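You operate a simulated robot arm through the tools that you are given. There is no shell and no other tool.

You are at the controls of a simulated robot arm. One attempt, no reset.

Task
Glue the green knob on to the green lid and put the lid in the white tray.
Fine: two dabs, weight on till it sets, pen and weight back. Set down upright: steel weight.

The check looks at the end state, three seconds after you hand in, the way a careful person would. Anything else that was tipped, shoved, dropped, spilled or broken makes it a failure. A push-on lid holds only when it is set on centred and level and pressed home; a screw cap is set on level and turned clockwise until tight.

Robot
A 7-joint arm with a two-finger parallel gripper, fixed in place. Base frame: the origin is at the foot of the arm, x ahead of it, y to its left, z up; the work surface is at about z = 0.9. Lengths are in m, angles in rad, forces in N, time in s.
Its first joint turns from -2.897 to 2.897 rad. Payload 4.4 kg.
The TCP is the grasp point between the finger pads, 0.023 m short of the fingertips. In the tool frame z runs along the fingers and y along their closing line. Largest opening 0.094 m; finger width 0.038, thickness 0.01; the body of the gripper, 0.054 by 0.096 m, starts 0.039 m behind the TCP.
Orientation is that of the tool frame in the base frame, as a unit quaternion [x, y, z, w]. With the fingers straight down and closing along the base's y, the tool's x points along the base's -x, its y along +y and its z along -z.

Tools
- The arm moves only by the tool drive_tool. Its argument "plan" is text: rows parted by semicolons, each of 6 numbers parted by spaces: the shift along the tool's x, y, z in mm, then the turn, a rotation vector about the tool's x, y, z in rad. In form: dx dy dz ax ay az; .... A call has 1 to 20 rows; each row is the pose to reach, as a shift and turn from the pose commanded when the call began, along the tool's axes at that moment. "jaw" is the gripper command, from -1 (shut) to 1 (fully open), values between in proportion, set as the call begins (left out, the last holds). Rows are played at 5 a second. More than 0.05 m and 0.15 rad between two rows, or a gripper value outside its range, and nothing of the call is played. Where a pose cannot be reached the arm comes as near as it can. A force on the tool above 40 N (or 10 N above the force at the start of the call, whichever is more), or a blocked arm, ends the call early, and 0.2 s more pass. Each finger travels about 0.072 m/s and halts on what it meets, pressing with about 29 N; the grip force reading is that of the motor and also rises with nothing between the fingers. The clock runs only during rows and for 0.2 s after the last one: add rows that repeat a pose to give the fingers time. The reply holds the time, the measured pose of the TCP, the force on the tool along the base axes, the opening and the grip force, in the units named above and with some noise, with the torque about the TCP (base axes, N m) and any sound that the robot's microphone picked up, and new pictures: "show" is both (left out), scene, wrist or none.
- Cameras (640 x 400 px; columns grow to the right, rows downward): "scene" is fixed at [0.0617, 0.4956, 1.4969]; the picture's right is [-0.13, -0.99, 0.00], its down [-0.51, 0.07, -0.86] and it looks along [0.85, -0.11, -0.51] (base axes); focal length 327 px, centre (320, 200). "wrist" rides on the gripper at [0.086, 0.016, -0.075] in the tool frame; the picture's right is [-0.18, 0.98, 0.00], its down [-0.58, -0.11, -0.81] and it looks along [-0.79, -0.15, 0.59] (tool axes); focal length 243 px, centre (320, 200). There is no depth. A picture from a camera that has moved, and an enlarged one, comes with that camera's place and axes in the base frame and with its lens. The place of the scene camera against the robot may be out by one fixed shift of up to 0.025 m in any direction.
- inspect(camera, box): a new picture of the part [left, top, right, bottom] of that camera's present view, enlarged. No time passes.
- hand_in(): hands the job in; it is judged then, once.

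Places have to be worked out from the pictures, the camera data and where the tool is seen. Open the gripper and draw the arm clear of the work before you hand the job in, unless the task says otherwise.

The tools are called as a command line: name --argument value ..., lists and objects as JSON in quotes. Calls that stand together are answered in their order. drive_tool: Moves the arm, as the interface text tells. Its arguments: {"type":"object","properties":{"plan":{"type":"string"},"jaw":{"type":"number"},"show":{"type":"string","enum":["both","scene","wrist","none"]}},"required":["plan"]} The other tools are called the same way: inspect (camera, box) takes an enlarged picture of a part of a camera's view; hand_in () hands the job in.

At the start:

```text
t: 0.0
tcp_pos: [0.7088, 0.2833, 1.2661]
tcp_rot: [0.0, 1.0, 0.001, 0.001]
wrist_force: [-0.2, 0.4, 0.8]
ft_torque: [0.0, 0.0, -0.03]
opening: 0.0943
gripper_force: 0.1
```

scene: 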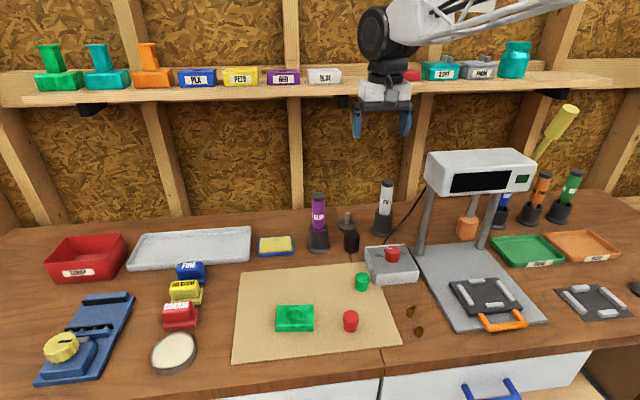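
wrist: 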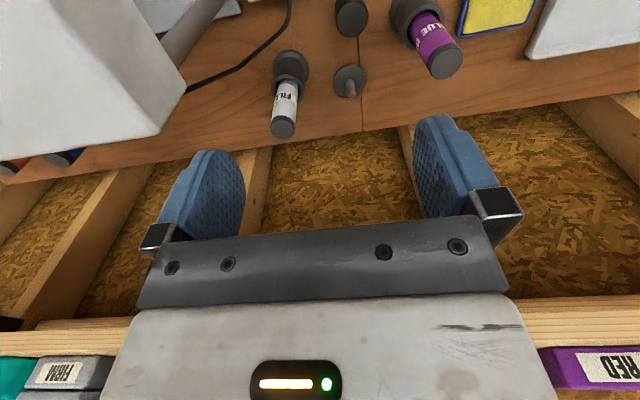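

I'll look closely at the scene before moving, to find out what each object is.

inspect --camera "scene" --box '[220, 170, 440, 370]'

inspect --camera "scene" --box '[30, 210, 240, 390]'

inspect --camera "scene" --box '[400, 130, 640, 340]'

inspect --camera "scene" --box '[20, 30, 340, 110]'

inspect --camera "scene" --box '[340, 20, 640, 120]'

```text
2.00 times, centred on (330, 270) of scene
camera zoom: at [0.0617, 0.4956, 1.4969], right [-0.13, -0.99, 0.0], down [-0.51, 0.07, -0.86], along [0.85, -0.11, -0.51], focal length 654 px, centre (300, 60)
```

zoom: 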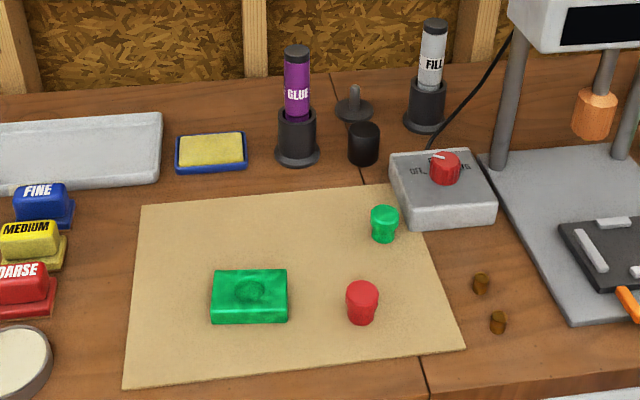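

```text
2.22 times, centred on (135, 300) of scene
camera zoom: at [0.0617, 0.4956, 1.4969], right [-0.13, -0.99, 0.0], down [-0.51, 0.07, -0.86], along [0.85, -0.11, -0.51], focal length 727 px, centre (731, -22)
```

zoom: 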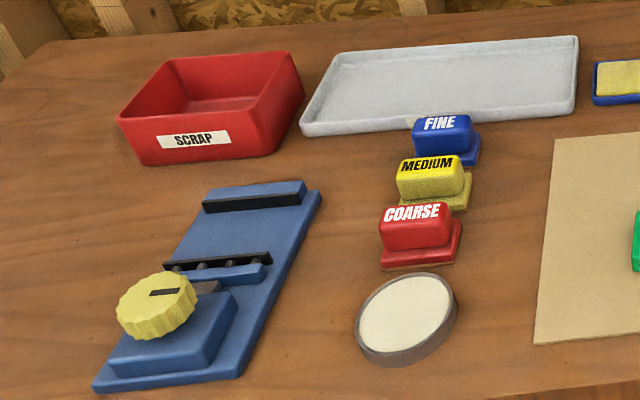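

```text
1.90 times, centred on (520, 235) of scene
camera zoom: at [0.0617, 0.4956, 1.4969], right [-0.13, -0.99, 0.0], down [-0.51, 0.07, -0.86], along [0.85, -0.11, -0.51], focal length 623 px, centre (-61, 133)
```

zoom: 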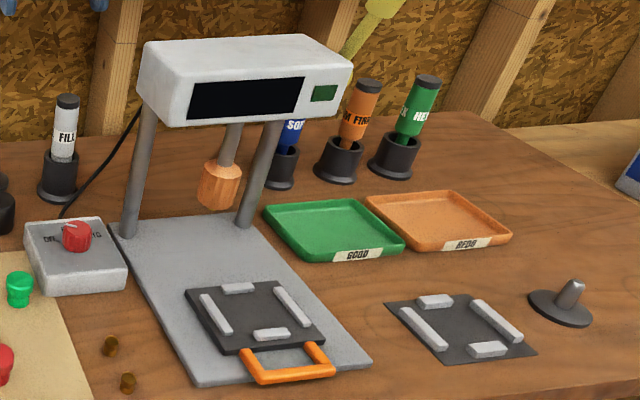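

```text
2.00 times, centred on (180, 70) of scene
camera zoom: at [0.0617, 0.4956, 1.4969], right [-0.13, -0.99, 0.0], down [-0.51, 0.07, -0.86], along [0.85, -0.11, -0.51], focal length 654 px, centre (600, 460)
```

zoom: 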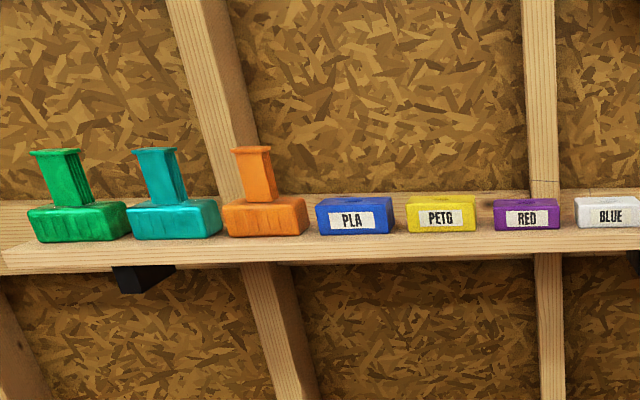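

```text
2.13 times, centred on (490, 70) of scene
camera zoom: at [0.0617, 0.4956, 1.4969], right [-0.13, -0.99, 0.0], down [-0.51, 0.07, -0.86], along [0.85, -0.11, -0.51], focal length 698 px, centre (-43, 477)
```

zoom: 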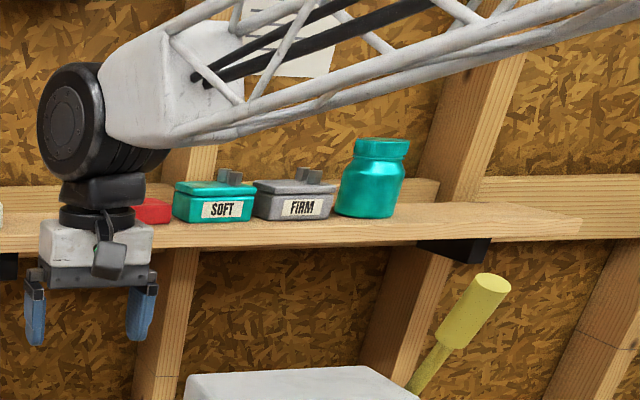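

The glue pen stands upright in a dark holder behind the mat. I'm not yet sure which object is the steel weight, so I enlarge that area along with the lid, the knobs and the gadgets on the right.

inspect --camera "scene" --box '[300, 180, 400, 260]'

inspect --camera "scene" --box '[260, 265, 400, 345]'

inspect --camera "scene" --box '[560, 250, 640, 330]'

inspect --camera "wrist" --box '[160, 0, 640, 160]'

inspect --camera "scene" --box '[120, 215, 300, 275]'

```text
5.00 times, centred on (350, 220) of scene
camera zoom: at [0.0617, 0.4956, 1.4969], right [-0.13, -0.99, 0.0], down [-0.51, 0.07, -0.86], along [0.85, -0.11, -0.51], focal length 1636 px, centre (170, 100)
```

zoom: 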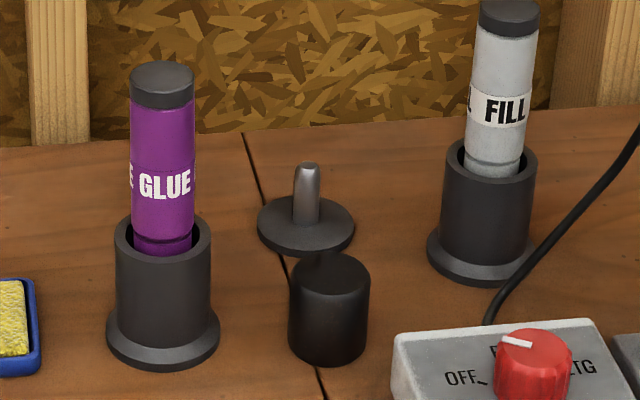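

```text
4.57 times, centred on (330, 305) of scene
camera zoom: at [0.0617, 0.4956, 1.4969], right [-0.13, -0.99, 0.0], down [-0.51, 0.07, -0.86], along [0.85, -0.11, -0.51], focal length 1496 px, centre (274, -280)
```

zoom: 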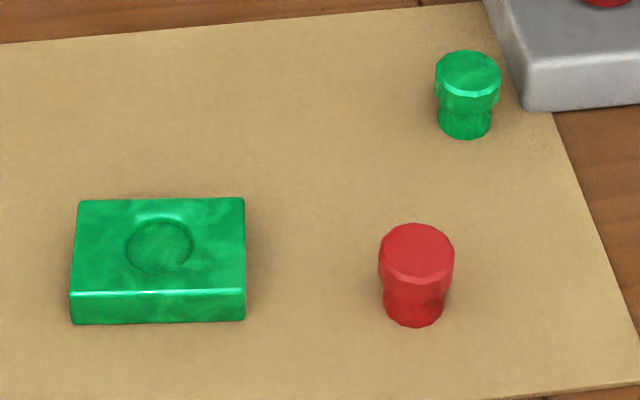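

```text
5.00 times, centred on (600, 290) of scene
camera zoom: at [0.0617, 0.4956, 1.4969], right [-0.13, -0.99, 0.0], down [-0.51, 0.07, -0.86], along [0.85, -0.11, -0.51], focal length 1636 px, centre (-1080, -250)
```

zoom: 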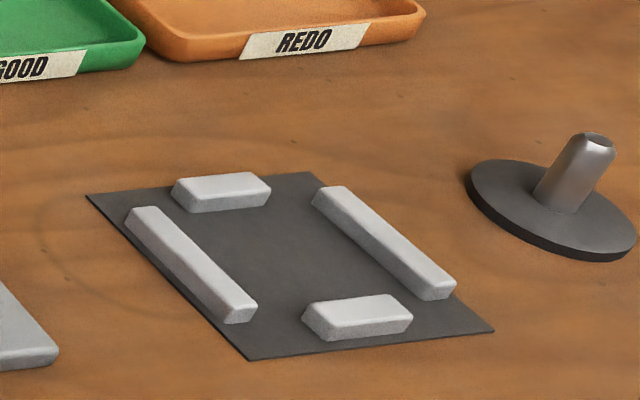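

```text
1.33 times, centred on (400, 80) of wrist
camera zoom: at [0.6237, 0.3002, 1.3391], right [0.18, 0.98, 0.0], down [0.58, -0.11, 0.81], along [0.79, -0.15, -0.59], focal length 324 px, centre (213, 360)
```

zoom: 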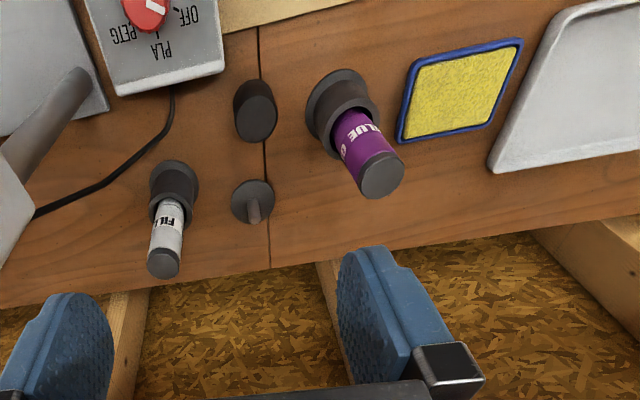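

```text
3.56 times, centred on (210, 245) of scene
camera zoom: at [0.0617, 0.4956, 1.4969], right [-0.13, -0.99, 0.0], down [-0.51, 0.07, -0.86], along [0.85, -0.11, -0.51], focal length 1163 px, centre (711, 40)
```

zoom: 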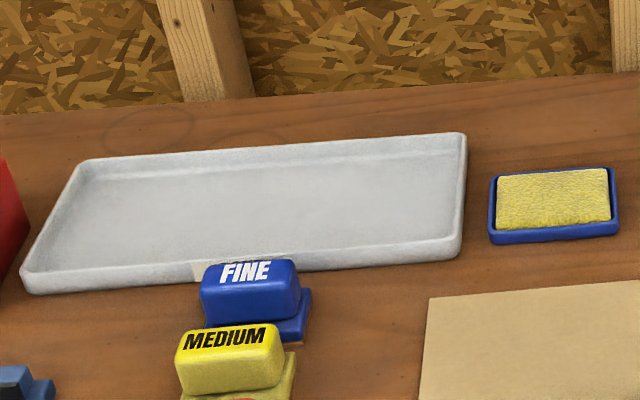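

The dark cylinder next to the glue pen is probably the steel weight. The disc with a peg looks like a gauge, but I'll confirm that. I move back and left above the mat so the wrist camera can look at the lid and knob.

drive_tool --plan "38 21 2 0 0 0; 77 42 4 0 0 0; 115 63 6 0 0 0; 154 84 8 0 0 0; 192 105 10 0 0 0; 230 126 12 0 0 0; 269 147 14 0 0 0; 308 167 16 0 0 0; 308 167 16 0 0 0" --jaw 1

```text
t: 2.0
tcp_pos: [0.3989, 0.4489, 1.2482]
tcp_rot: [0.0, 1.0, 0.001, 0.001]
wrist_force: [0.9, -0.3, -0.5]
ft_torque: [0.02, -0.04, -0.03]
opening: 0.0942
gripper_force: 0.1
camera wrist: at [0.3149, 0.4667, 1.3215], right [0.18, 0.98, 0.0], down [0.58, -0.11, 0.81], along [0.79, -0.15, -0.59], focal length 243 px, centre (320, 200)
```

scene: 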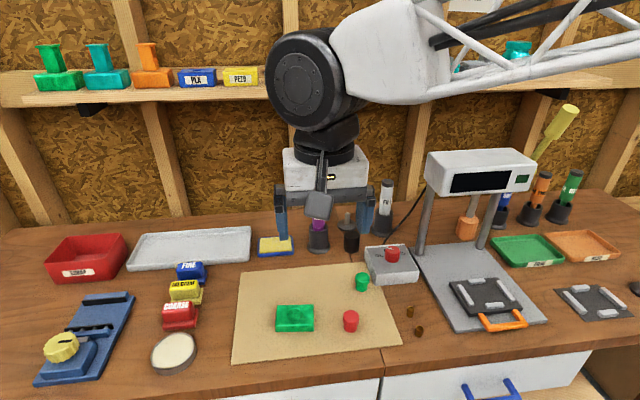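
wrist: 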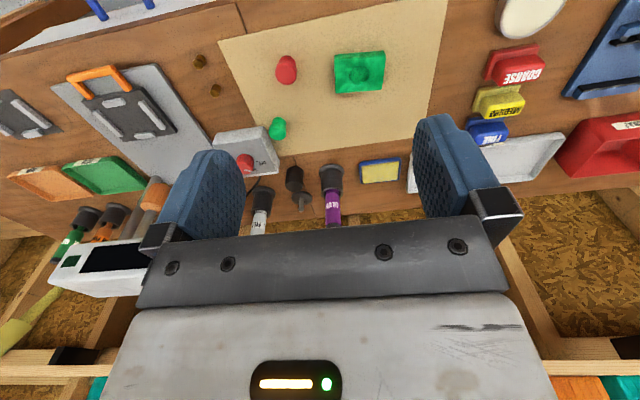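

The wrist view now shows the whole bench, upside down. I enlarge parts of it to measure positions.

inspect --camera "wrist" --box '[240, 30, 440, 150]'

inspect --camera "wrist" --box '[220, 110, 420, 235]'

inspect --camera "wrist" --box '[400, 20, 640, 200]'

```text
3.20 times, centred on (340, 90) of wrist
camera zoom: at [0.3149, 0.4667, 1.3215], right [0.18, 0.98, 0.0], down [0.58, -0.11, 0.81], along [0.79, -0.15, -0.59], focal length 776 px, centre (256, 552)
```

zoom: 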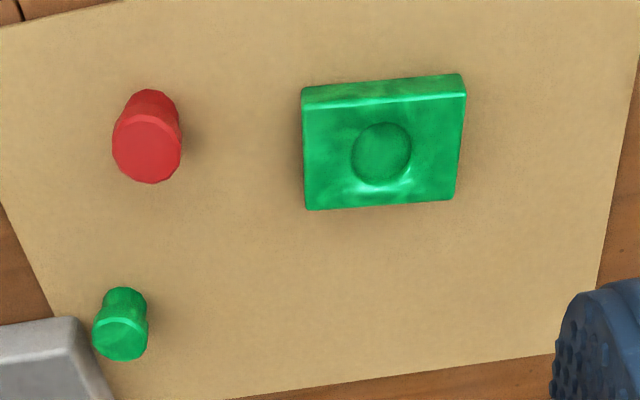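

```text
3.20 times, centred on (320, 172) of wrist
camera zoom: at [0.3149, 0.4667, 1.3215], right [0.18, 0.98, 0.0], down [0.58, -0.11, 0.81], along [0.79, -0.15, -0.59], focal length 776 px, centre (320, 288)
```

zoom: 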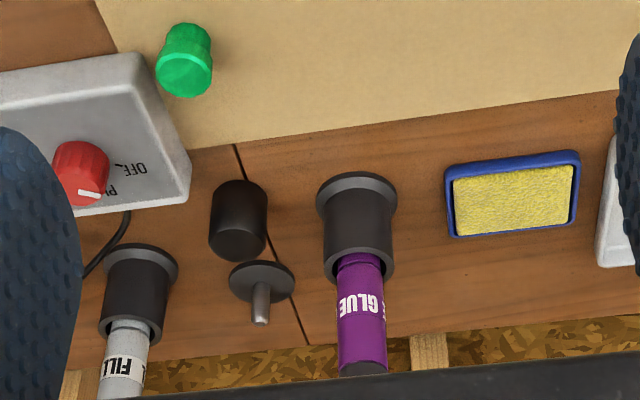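

```text
2.22 times, centred on (520, 110) of wrist
camera zoom: at [0.3149, 0.4667, 1.3215], right [0.18, 0.98, 0.0], down [0.58, -0.11, 0.81], along [0.79, -0.15, -0.59], focal length 539 px, centre (-124, 400)
```

zoom: 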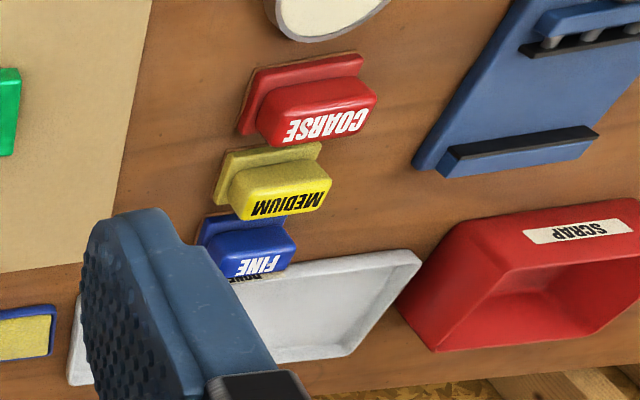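

The measurements agree between views:
- Lid centre is about (0.524, 0.493), top about 0.92, turned about 0.1 rad clockwise.
- Green knob is about (0.597, 0.329).
- Dark weight is about (0.746, 0.321), about 44 mm across and 46 mm high.
- Pen holder is about (0.772, 0.410), pen top about 1.057.

I move closer to the pen to refine these.

drive_tool --plan "-40 -8 10 0 0 0; -80 -16 20 0 0 0; -120 -24 30 0 0 0; -160 -32 40 0 0 0; -200 -40 50 0 0 0; -200 -40 50 0 0 0"

```text
t: 3.4
tcp_pos: [0.6028, 0.41, 1.1996]
tcp_rot: [0.0, 1.0, 0.0, 0.0]
wrist_force: [-0.5, -0.9, 0.1]
ft_torque: [-0.01, 0.03, 0.02]
opening: 0.094
gripper_force: 0.1
camera wrist: at [0.5171, 0.427, 1.2731], right [0.18, 0.98, 0.0], down [0.58, -0.11, 0.81], along [0.79, -0.15, -0.59], focal length 243 px, centre (320, 200)
```

scene: 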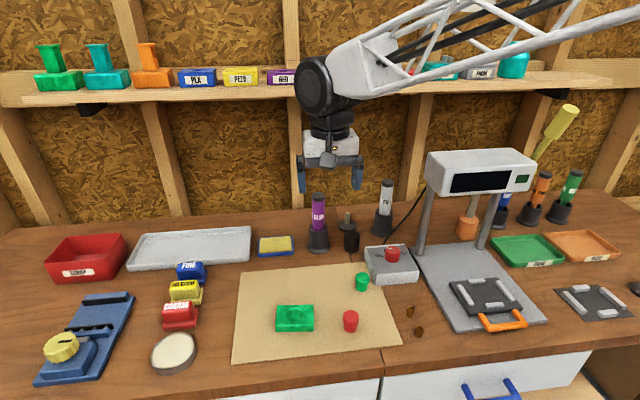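
wrist: 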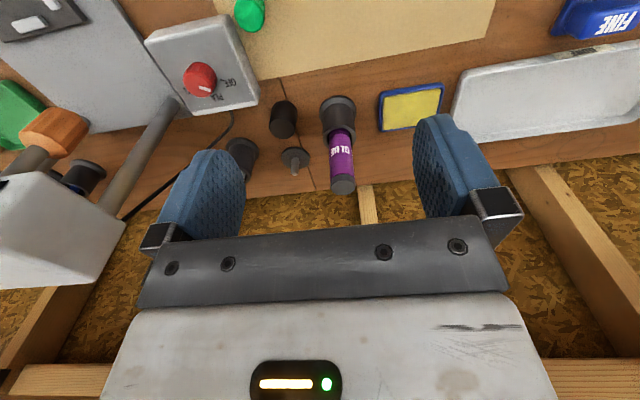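

I enlarge the pen, weight and peg area, plus the tray, from this closer position.

inspect --camera "wrist" --box '[240, 80, 400, 200]'

inspect --camera "wrist" --box '[440, 0, 640, 160]'

inspect --camera "wrist" --box '[200, 0, 320, 75]'

```text
3.33 times, centred on (320, 140) of wrist
camera zoom: at [0.5171, 0.427, 1.2731], right [0.18, 0.98, 0.0], down [0.58, -0.11, 0.81], along [0.79, -0.15, -0.59], focal length 809 px, centre (320, 400)
```

zoom: 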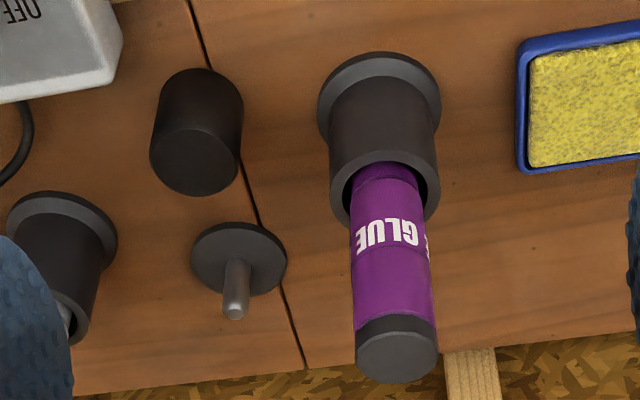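

```text
2.50 times, centred on (540, 80) of wrist
camera zoom: at [0.5171, 0.427, 1.2731], right [0.18, 0.98, 0.0], down [0.58, -0.11, 0.81], along [0.79, -0.15, -0.59], focal length 606 px, centre (-230, 500)
```

zoom: 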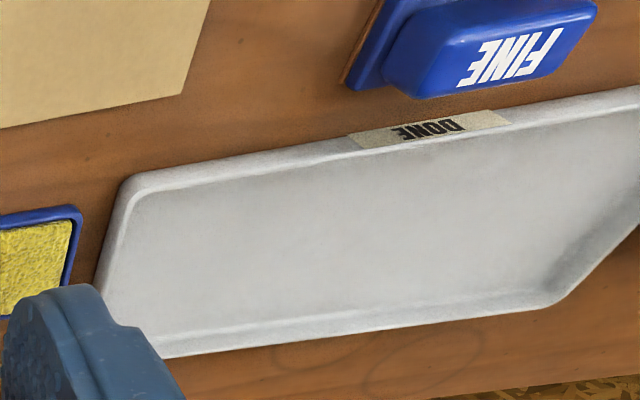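

```text
5.33 times, centred on (260, 38) of wrist
camera zoom: at [0.5171, 0.427, 1.2731], right [0.18, 0.98, 0.0], down [0.58, -0.11, 0.81], along [0.79, -0.15, -0.59], focal length 1294 px, centre (640, 1067)
```

zoom: 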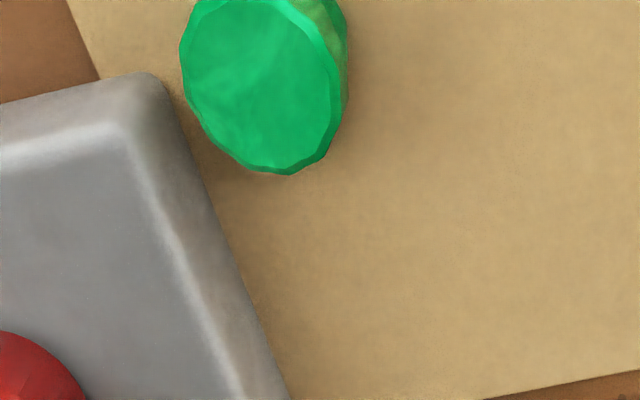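

The tray is labelled DONE and spans about x 0.73–0.865 and y 0.60–0.95. The pen axis is about (0.767, 0.411), 32 mm across, with its top about 1.07. I move over the pen at a height that clears it.

drive_tool --plan "-40 0 0 0 0 0; -80 0 0 0 0 0; -120 0 0 0 0 0; -165 0 0 0 0 0; -165 0 30 0 0 0; -165 0 60 0 0 0; -165 0 85 0 0 0; -165 0 85 0 0 0"

```text
t: 5.2
tcp_pos: [0.7668, 0.4084, 1.1159]
tcp_rot: [0.0, 1.0, 0.0, 0.001]
wrist_force: [0.6, -0.3, 0.2]
ft_torque: [0.01, 0.0, 0.03]
opening: 0.0941
gripper_force: 0.1
camera wrist: at [0.6806, 0.4266, 1.1885], right [0.18, 0.98, 0.0], down [0.58, -0.11, 0.81], along [0.79, -0.15, -0.59], focal length 243 px, centre (320, 200)
```

scene: 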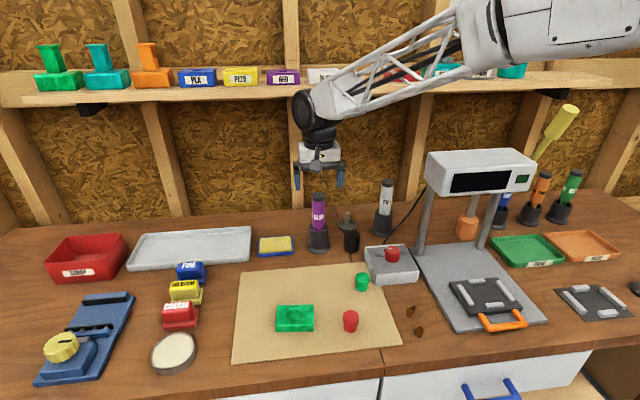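
wrist: 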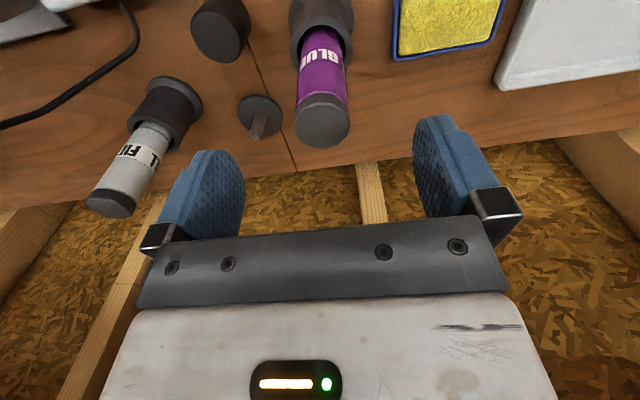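

The pen top sits at about (0.766, 0.412), centred between the fingers. I descend 70 mm with the jaws open.

drive_tool --plan "0 1 25 0 0 0; 0 1 50 0 0 0; 0 1 70 0 0 0; 0 1 70 0 0 0"

```text
t: 6.2
tcp_pos: [0.7661, 0.4114, 1.0444]
tcp_rot: [0.0, 1.0, -0.001, 0.0]
wrist_force: [-0.4, -0.9, -0.6]
ft_torque: [0.03, 0.0, 0.03]
opening: 0.0939
gripper_force: 0.0
camera wrist: at [0.6813, 0.4278, 1.1184], right [0.18, 0.98, 0.0], down [0.58, -0.11, 0.81], along [0.79, -0.15, -0.59], focal length 243 px, centre (320, 200)
```

scene: 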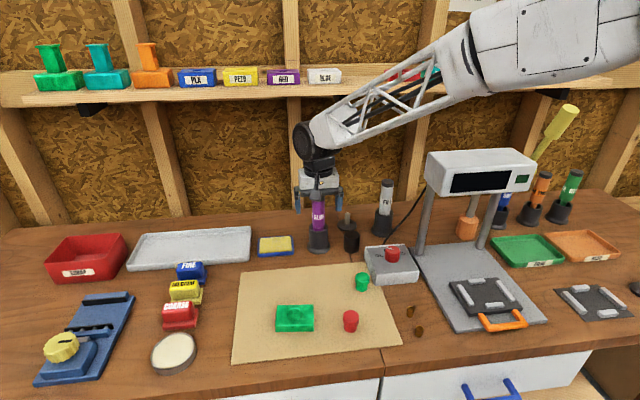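
wrist: 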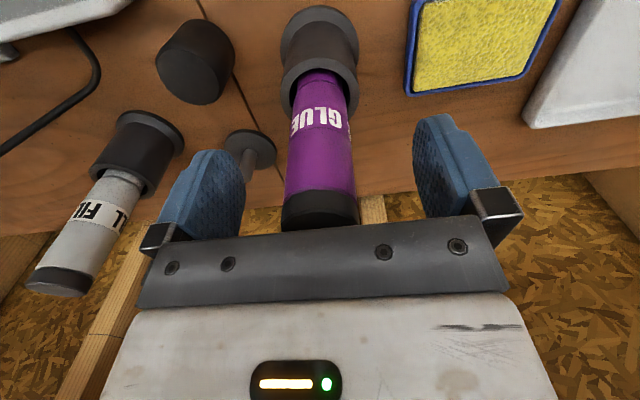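

The pen stands between the fingers and the palm clears its top. I close the gripper.

drive_tool --plan "0 0 0 0 0 0; 0 0 0 0 0 0; 0 0 0 0 0 0; 0 0 0 0 0 0" --jaw -1

```text
t: 7.2
tcp_pos: [0.7662, 0.4109, 1.0456]
tcp_rot: [0.0, 1.0, 0.0, 0.0]
wrist_force: [0.2, 0.1, -0.6]
ft_torque: [0.03, -0.03, -0.02]
opening: 0.033
gripper_force: 29.3
camera wrist: at [0.6813, 0.4279, 1.1185], right [0.18, 0.98, 0.0], down [0.58, -0.11, 0.81], along [0.79, -0.15, -0.59], focal length 243 px, centre (320, 200)
```

scene: 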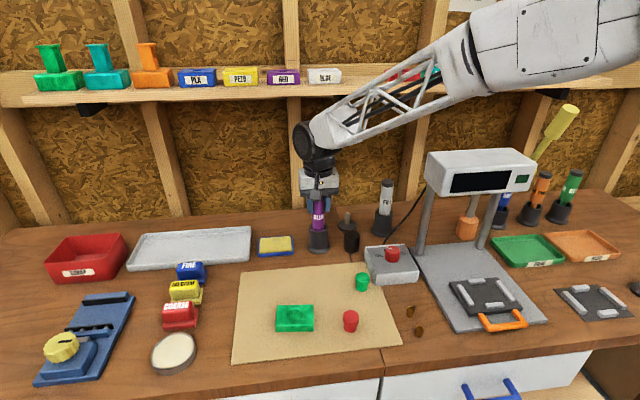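
wrist: 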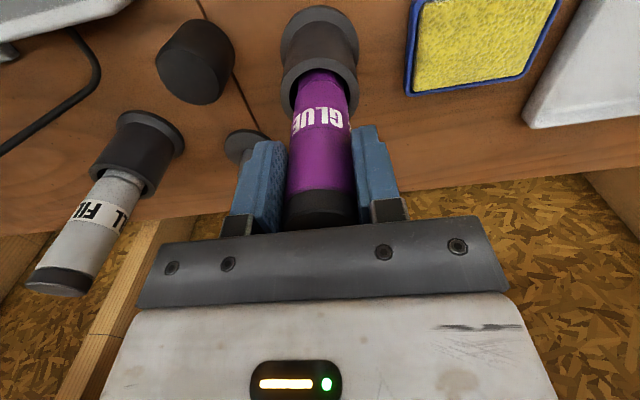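

The pen is gripped at 33 mm opening. I lift it straight out of the holder.

drive_tool --plan "0 0 -10 0 0 0; 0 0 -30 0 0 0; 0 0 -60 0 0 0; 0 0 -90 0 0 0; 0 0 -120 0 0 0; 0 0 -150 0 0 0; 0 0 -170 0 0 0; 0 0 -170 0 0 0"

```text
t: 9.0
tcp_pos: [0.7656, 0.4109, 1.2158]
tcp_rot: [-0.001, 1.0, 0.001, 0.0]
wrist_force: [-0.4, -0.7, -0.2]
ft_torque: [-0.01, -0.01, 0.01]
opening: 0.0333
gripper_force: 29.0
camera wrist: at [0.6808, 0.4278, 1.2883], right [0.18, 0.98, 0.0], down [0.58, -0.11, 0.81], along [0.79, -0.15, -0.59], focal length 243 px, centre (320, 200)
```

scene: 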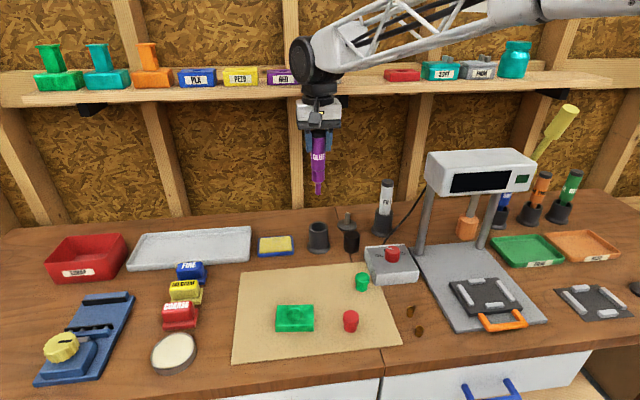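
wrist: 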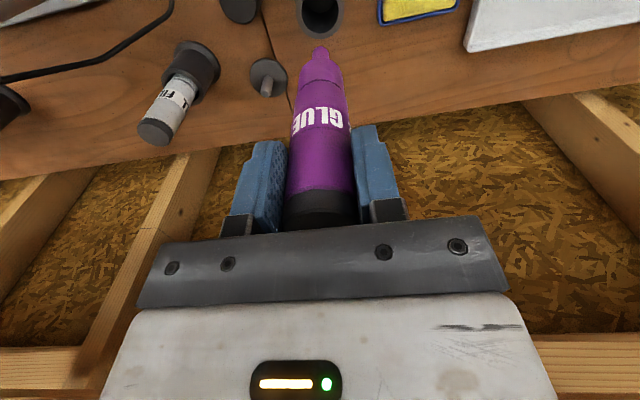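

The pen came out with a purple nozzle pointing down. I enlarge both views to measure where the tip is relative to the TCP.

inspect --camera "wrist" --box '[240, 20, 400, 140]'

inspect --camera "scene" --box '[280, 100, 360, 220]'

```text
3.33 times, centred on (320, 80) of wrist
camera zoom: at [0.6808, 0.4278, 1.2883], right [0.18, 0.98, 0.0], down [0.58, -0.11, 0.81], along [0.79, -0.15, -0.59], focal length 809 px, centre (320, 600)
```

zoom: 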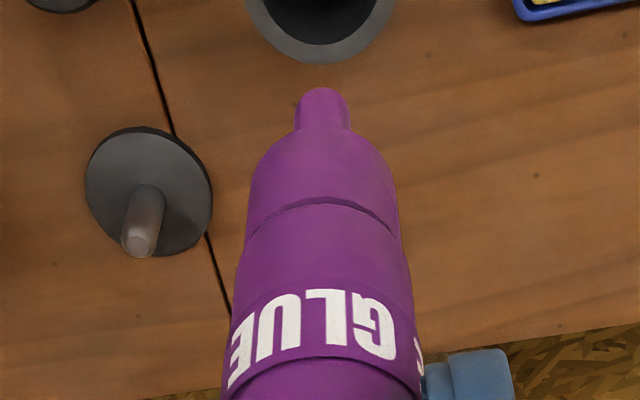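

```text
3.33 times, centred on (320, 160) of scene
camera zoom: at [0.0617, 0.4956, 1.4969], right [-0.13, -0.99, 0.0], down [-0.51, 0.07, -0.86], along [0.85, -0.11, -0.51], focal length 1091 px, centre (320, 333)
```

zoom: 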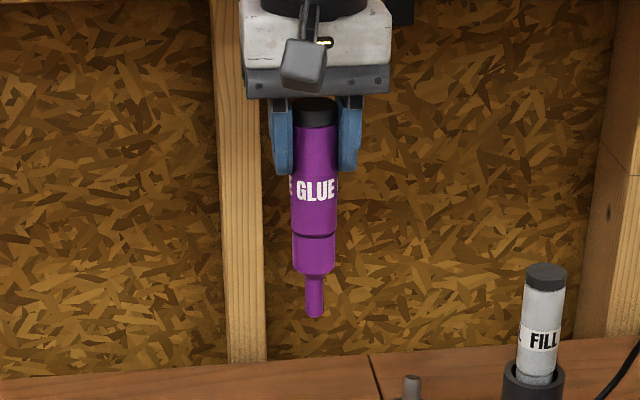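

The nozzle tip is about 0.131–0.142 m below the TCP. I carry the pen over the lid and stop about 40 mm above it.

drive_tool --plan "40 13 0 0 0 0; 81 27 0 0 0 0; 121 40 0 0 0 0; 162 54 0 0 0 0; 202 67 0 0 0 0; 243 81 0 0 0 0; 243 81 40 0 0 0; 243 81 80 0 0 0; 243 81 110 0 0 0; 243 81 110 0 0 0; 243 81 110 0 0 0"

```text
t: 11.4
tcp_pos: [0.5239, 0.4929, 1.1047]
tcp_rot: [0.0, 1.0, 0.001, 0.001]
wrist_force: [-0.6, 0.4, -0.8]
ft_torque: [0.01, -0.04, 0.04]
opening: 0.0331
gripper_force: 28.8
camera wrist: at [0.4382, 0.5102, 1.1773], right [0.18, 0.98, 0.0], down [0.58, -0.11, 0.81], along [0.79, -0.15, -0.59], focal length 243 px, centre (320, 200)
```

scene: 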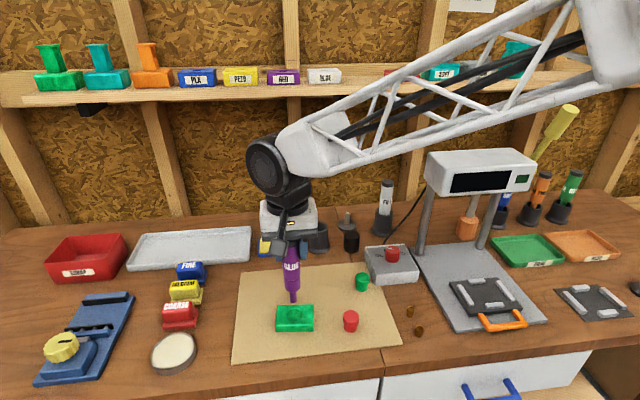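
wrist: 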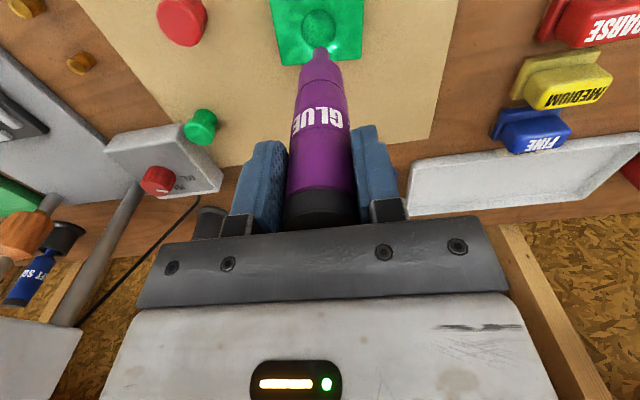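

inspect --camera "wrist" --box '[240, 0, 400, 100]'

inspect --camera "scene" --box '[255, 260, 335, 340]'

```text
4.00 times, centred on (320, 50) of wrist
camera zoom: at [0.4382, 0.5102, 1.1773], right [0.18, 0.98, 0.0], down [0.58, -0.11, 0.81], along [0.79, -0.15, -0.59], focal length 970 px, centre (320, 800)
```

zoom: 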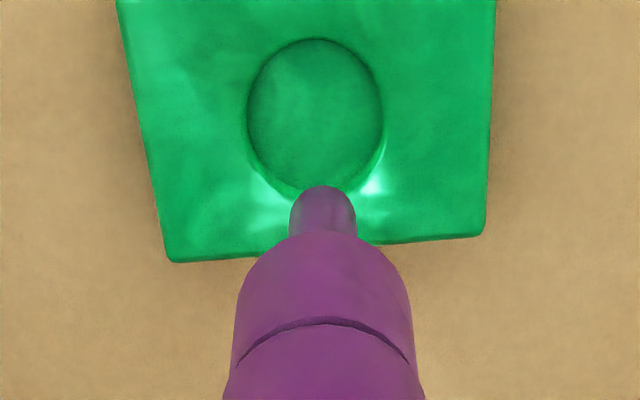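

```text
5.00 times, centred on (295, 300) of scene
camera zoom: at [0.0617, 0.4956, 1.4969], right [-0.13, -0.99, 0.0], down [-0.51, 0.07, -0.86], along [0.85, -0.11, -0.51], focal length 1636 px, centre (445, -300)
```

zoom: 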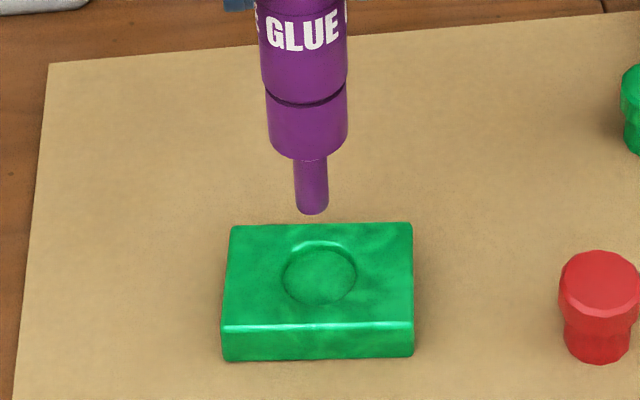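

The recess centre sits almost directly under the TCP, about 1–2 mm toward -y. I shift to the first dab spot, about 5.5 mm on the -y side of the recess centre, and lower to about 1 cm above it.

drive_tool --plan "0 -7 15 0 0 0; 0 -7 30 0 0 0; 0 -7 40 0 0 0; 0 -7 40 0 0 0"

inspect --camera "wrist" --box '[240, 0, 400, 100]'

inspect --camera "scene" --box '[255, 260, 335, 340]'

```text
t: 12.4
tcp_pos: [0.5243, 0.4861, 1.0648]
tcp_rot: [0.0, 1.0, -0.001, 0.002]
wrist_force: [-0.2, 0.1, 0.2]
ft_torque: [0.02, -0.02, -0.01]
opening: 0.033
gripper_force: 28.5
camera wrist: at [0.4386, 0.5027, 1.1376], right [0.18, 0.98, 0.0], down [0.58, -0.11, 0.81], along [0.79, -0.15, -0.59], focal length 243 px, centre (320, 200)
```

scene: 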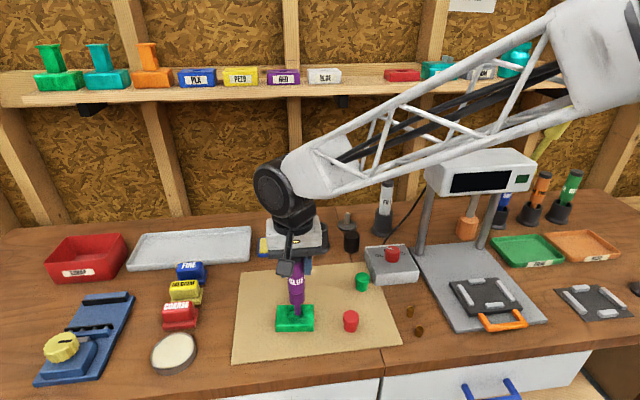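
wrist: 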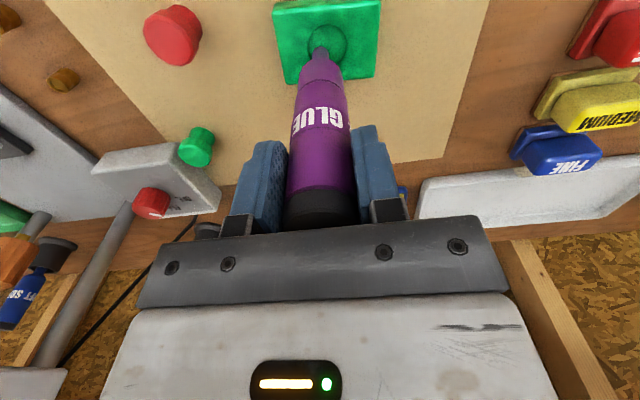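

```text
4.00 times, centred on (320, 50) of wrist
camera zoom: at [0.4386, 0.5027, 1.1376], right [0.18, 0.98, 0.0], down [0.58, -0.11, 0.81], along [0.79, -0.15, -0.59], focal length 970 px, centre (320, 800)
```

zoom: 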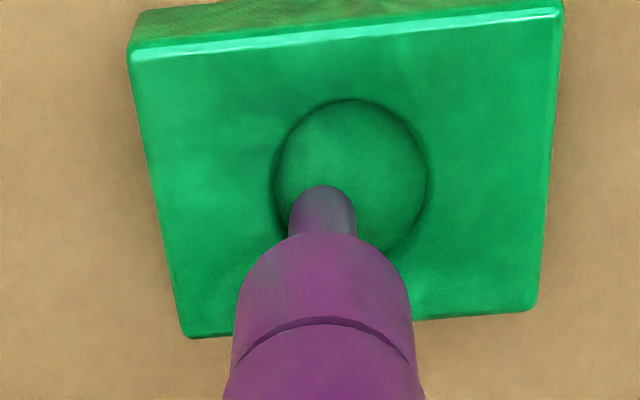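

```text
5.00 times, centred on (295, 300) of scene
camera zoom: at [0.0617, 0.4956, 1.4969], right [-0.13, -0.99, 0.0], down [-0.51, 0.07, -0.86], along [0.85, -0.11, -0.51], focal length 1636 px, centre (445, -300)
```

zoom: 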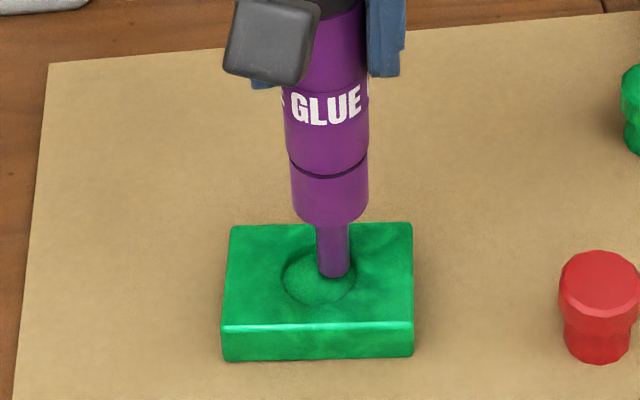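

The tip is on course, about 3 mm too far forward in x. I correct that and lower a few millimetres at a time while watching the force.

drive_tool --plan "3 0 0 0 0 0; 3 0 3 0 0 0; 3 0 6 0 0 0; 3 0 6 0 0 0" --show "none"

inspect --camera "wrist" --box '[240, 0, 400, 100]'

inspect --camera "scene" --box '[270, 280, 320, 340]'

```text
t: 13.4
tcp_pos: [0.5212, 0.4852, 1.0592]
tcp_rot: [0.0, 1.0, 0.001, 0.001]
wrist_force: [0.8, 3.8, 27.8]
ft_torque: [0.49, -0.19, 0.01]
opening: 0.033
gripper_force: 28.7
```

```text
4.00 times, centred on (320, 50) of wrist
camera zoom: at [0.4354, 0.5028, 1.1328], right [0.18, 0.98, 0.0], down [0.58, -0.11, 0.81], along [0.79, -0.15, -0.59], focal length 970 px, centre (320, 800)
```

zoom: 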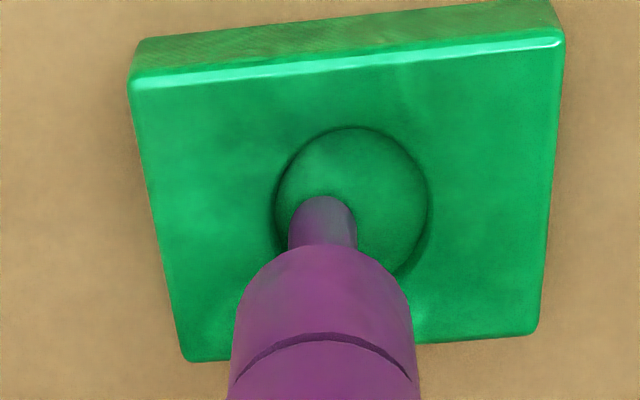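

```text
6.67 times, centred on (295, 310) of scene
camera zoom: at [0.0617, 0.4956, 1.4969], right [-0.13, -0.99, 0.0], down [-0.51, 0.07, -0.86], along [0.85, -0.11, -0.51], focal length 2181 px, centre (487, -533)
```

zoom: 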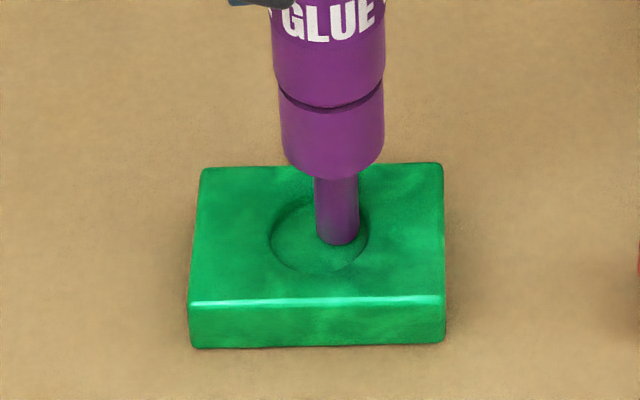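

Contact came sooner than expected and pressed about 28 N, so I lift off at once and look at the dab.

drive_tool --plan "0 0 -3 0 0 0; 0 0 -12 0 0 0; 0 0 -30 0 0 0; 0 0 -30 0 0 0"

inspect --camera "wrist" --box '[240, 0, 400, 100]'

inspect --camera "scene" --box '[270, 280, 320, 340]'

```text
t: 14.4
tcp_pos: [0.5224, 0.4853, 1.0901]
tcp_rot: [0.001, 1.0, 0.0, 0.0]
wrist_force: [-0.4, 0.2, -0.9]
ft_torque: [0.03, 0.04, -0.02]
opening: 0.033
gripper_force: 29.4
camera wrist: at [0.4347, 0.5026, 1.1618], right [0.18, 0.98, 0.0], down [0.58, -0.11, 0.81], along [0.79, -0.15, -0.59], focal length 243 px, centre (320, 200)
```

scene: 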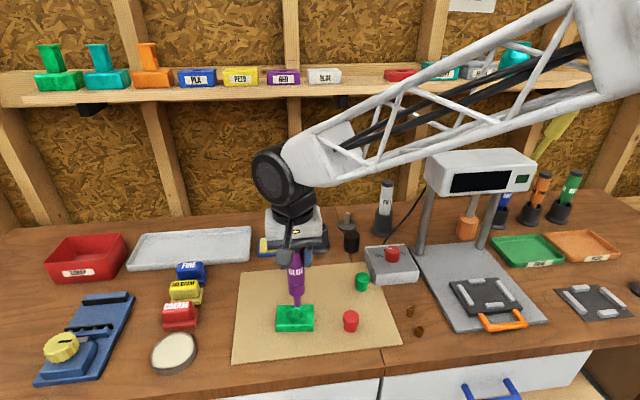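
wrist: 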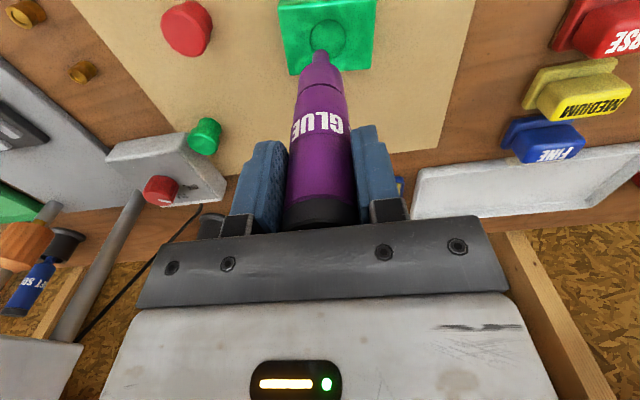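

```text
4.00 times, centred on (320, 50) of wrist
camera zoom: at [0.4347, 0.5026, 1.1618], right [0.18, 0.98, 0.0], down [0.58, -0.11, 0.81], along [0.79, -0.15, -0.59], focal length 970 px, centre (320, 800)
```

zoom: 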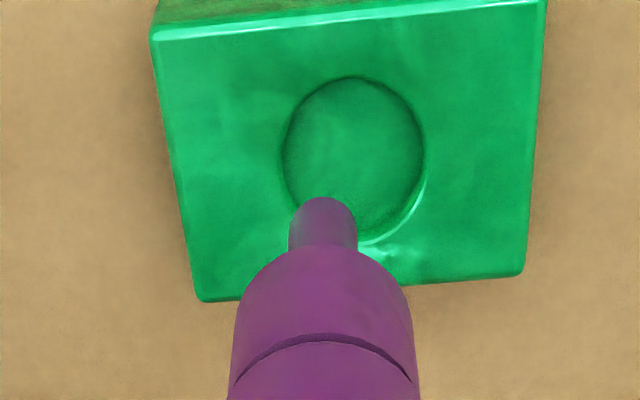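

```text
6.67 times, centred on (295, 310) of scene
camera zoom: at [0.0617, 0.4956, 1.4969], right [-0.13, -0.99, 0.0], down [-0.51, 0.07, -0.86], along [0.85, -0.11, -0.51], focal length 2181 px, centre (487, -533)
```

zoom: 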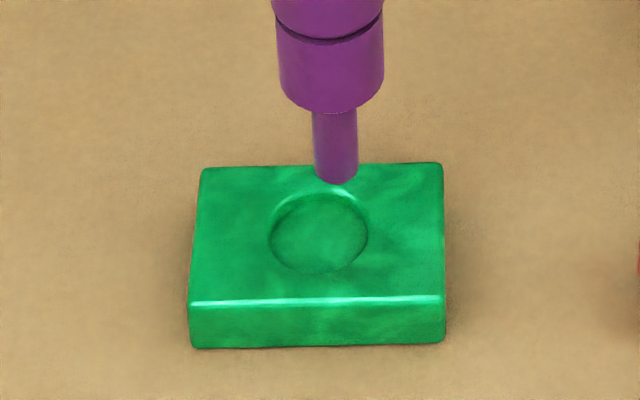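

I see no obvious dab, so I enlarge the recess further in both views before touching again.

inspect --camera "scene" --box '[284, 304, 308, 324]'

inspect --camera "wrist" --box '[300, 10, 360, 65]'

```text
16.00 times, centred on (296, 314) of scene
camera zoom: at [0.0617, 0.4956, 1.4969], right [-0.13, -0.99, 0.0], down [-0.51, 0.07, -0.86], along [0.85, -0.11, -0.51], focal length 5235 px, centre (704, -1624)
```

zoom: 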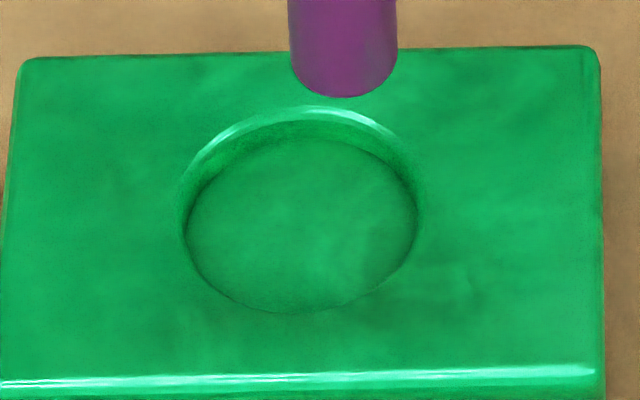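

```text
7.27 times, centred on (330, 38) of wrist
camera zoom: at [0.4347, 0.5026, 1.1618], right [0.18, 0.98, 0.0], down [0.58, -0.11, 0.81], along [0.79, -0.15, -0.59], focal length 1764 px, centre (247, 1382)
```

zoom: 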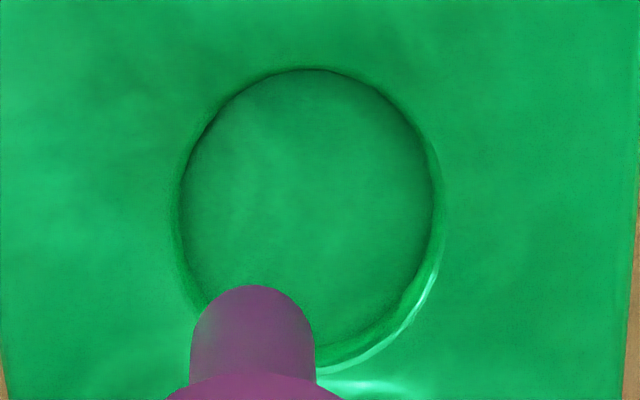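

No glue shows yet, and the pen slid up about 5 mm in the grip during that push. Now I make the second dab on the +y side, coming down slowly to light contact and holding it about a second.

drive_tool --plan "0 12 0 0 0 0; 0 12 12 0 0 0; 0 12 24 0 0 0; 0 12 27 0 0 0; 0 12 28 0 0 0; 0 12 29 0 0 0; 0 12 29.5 0 0 0; 0 12 29.5 0 0 0" --show "none"

```text
t: 16.2
tcp_pos: [0.5218, 0.4968, 1.0612]
tcp_rot: [0.0, 1.0, 0.0, 0.001]
wrist_force: [-0.4, -1.3, 7.8]
ft_torque: [-0.22, 0.02, 0.0]
opening: 0.0331
gripper_force: 29.1
```

The pen is in light contact at about 8 N. I hold it there for a moment.

drive_tool --plan "0 0 0 0 0 0; 0 0 0 0 0 0; 0 0 0 0 0 0; 0 0 0 0 0 0; 0 0 0 0 0 0" --show "none"

inspect --camera "scene" --box '[280, 298, 312, 326]'

inspect --camera "wrist" --box '[280, 20, 360, 80]'

```text
t: 17.4
tcp_pos: [0.5208, 0.4971, 1.0606]
tcp_rot: [0.0, 1.0, 0.0, 0.001]
wrist_force: [1.2, 1.4, 12.4]
ft_torque: [0.3, -0.13, -0.03]
opening: 0.0334
gripper_force: 29.1
```

```text
14.29 times, centred on (296, 312) of scene
camera zoom: at [0.0617, 0.4956, 1.4969], right [-0.13, -0.99, 0.0], down [-0.51, 0.07, -0.86], along [0.85, -0.11, -0.51], focal length 4674 px, centre (663, -1400)
```

zoom: 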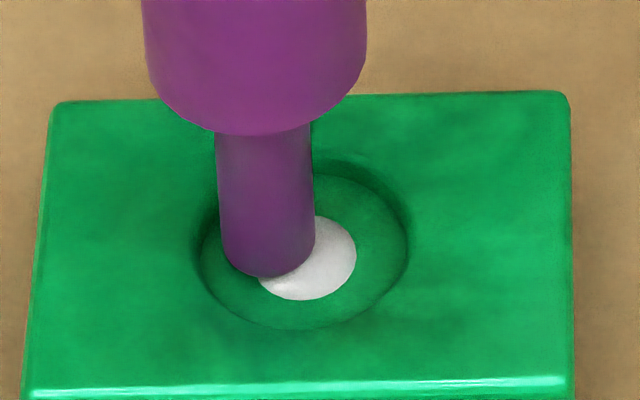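

```text
6.67 times, centred on (320, 50) of wrist
camera zoom: at [0.435, 0.5142, 1.1328], right [0.18, 0.98, 0.0], down [0.58, -0.11, 0.81], along [0.79, -0.15, -0.59], focal length 1618 px, centre (320, 1200)
```

zoom: 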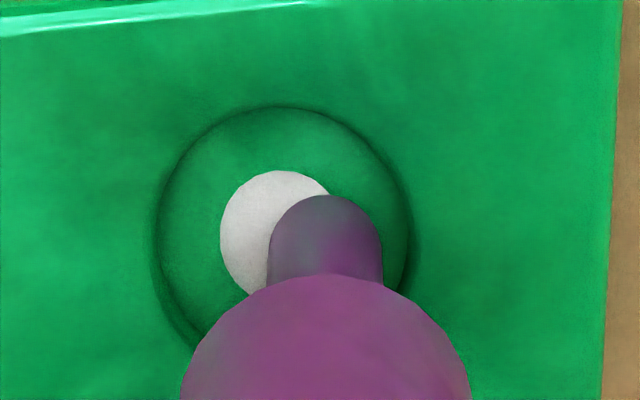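

A white spot of glue has appeared in the recess, so a dab needs a short hold. The first quick touch left nothing, so this is the first dab. I lift off and check it.

drive_tool --plan "0 0 -5 0 0 0; 0 0 -20 0 0 0; 0 0 -30 0 0 0; 0 0 -30 0 0 0" --show "none"

inspect --camera "scene" --box '[280, 298, 312, 326]'

inspect --camera "wrist" --box '[280, 0, 360, 60]'

```text
t: 18.4
tcp_pos: [0.5193, 0.4962, 1.0883]
tcp_rot: [0.0, 1.0, 0.0, 0.0]
wrist_force: [-0.6, 0.2, -0.9]
ft_torque: [-0.03, -0.02, -0.06]
opening: 0.0329
gripper_force: 28.6
```

```text
14.29 times, centred on (296, 312) of scene
camera zoom: at [0.0617, 0.4956, 1.4969], right [-0.13, -0.99, 0.0], down [-0.51, 0.07, -0.86], along [0.85, -0.11, -0.51], focal length 4674 px, centre (663, -1400)
```

zoom: 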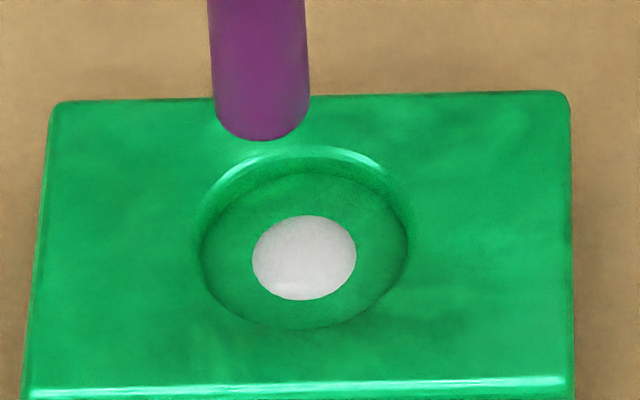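

```text
6.67 times, centred on (320, 30) of wrist
camera zoom: at [0.4346, 0.514, 1.1627], right [0.18, 0.98, 0.0], down [0.58, -0.11, 0.81], along [0.79, -0.15, -0.59], focal length 1618 px, centre (320, 1333)
```

zoom: 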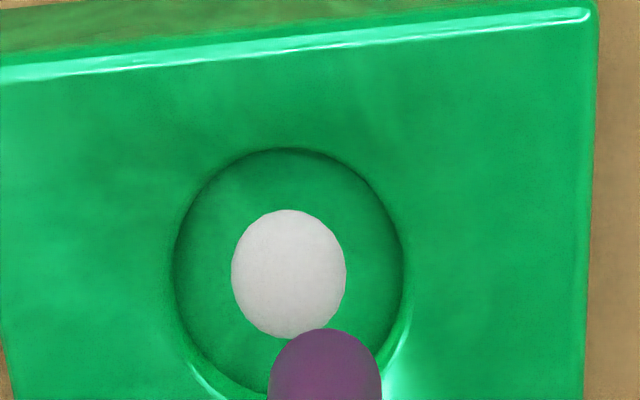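

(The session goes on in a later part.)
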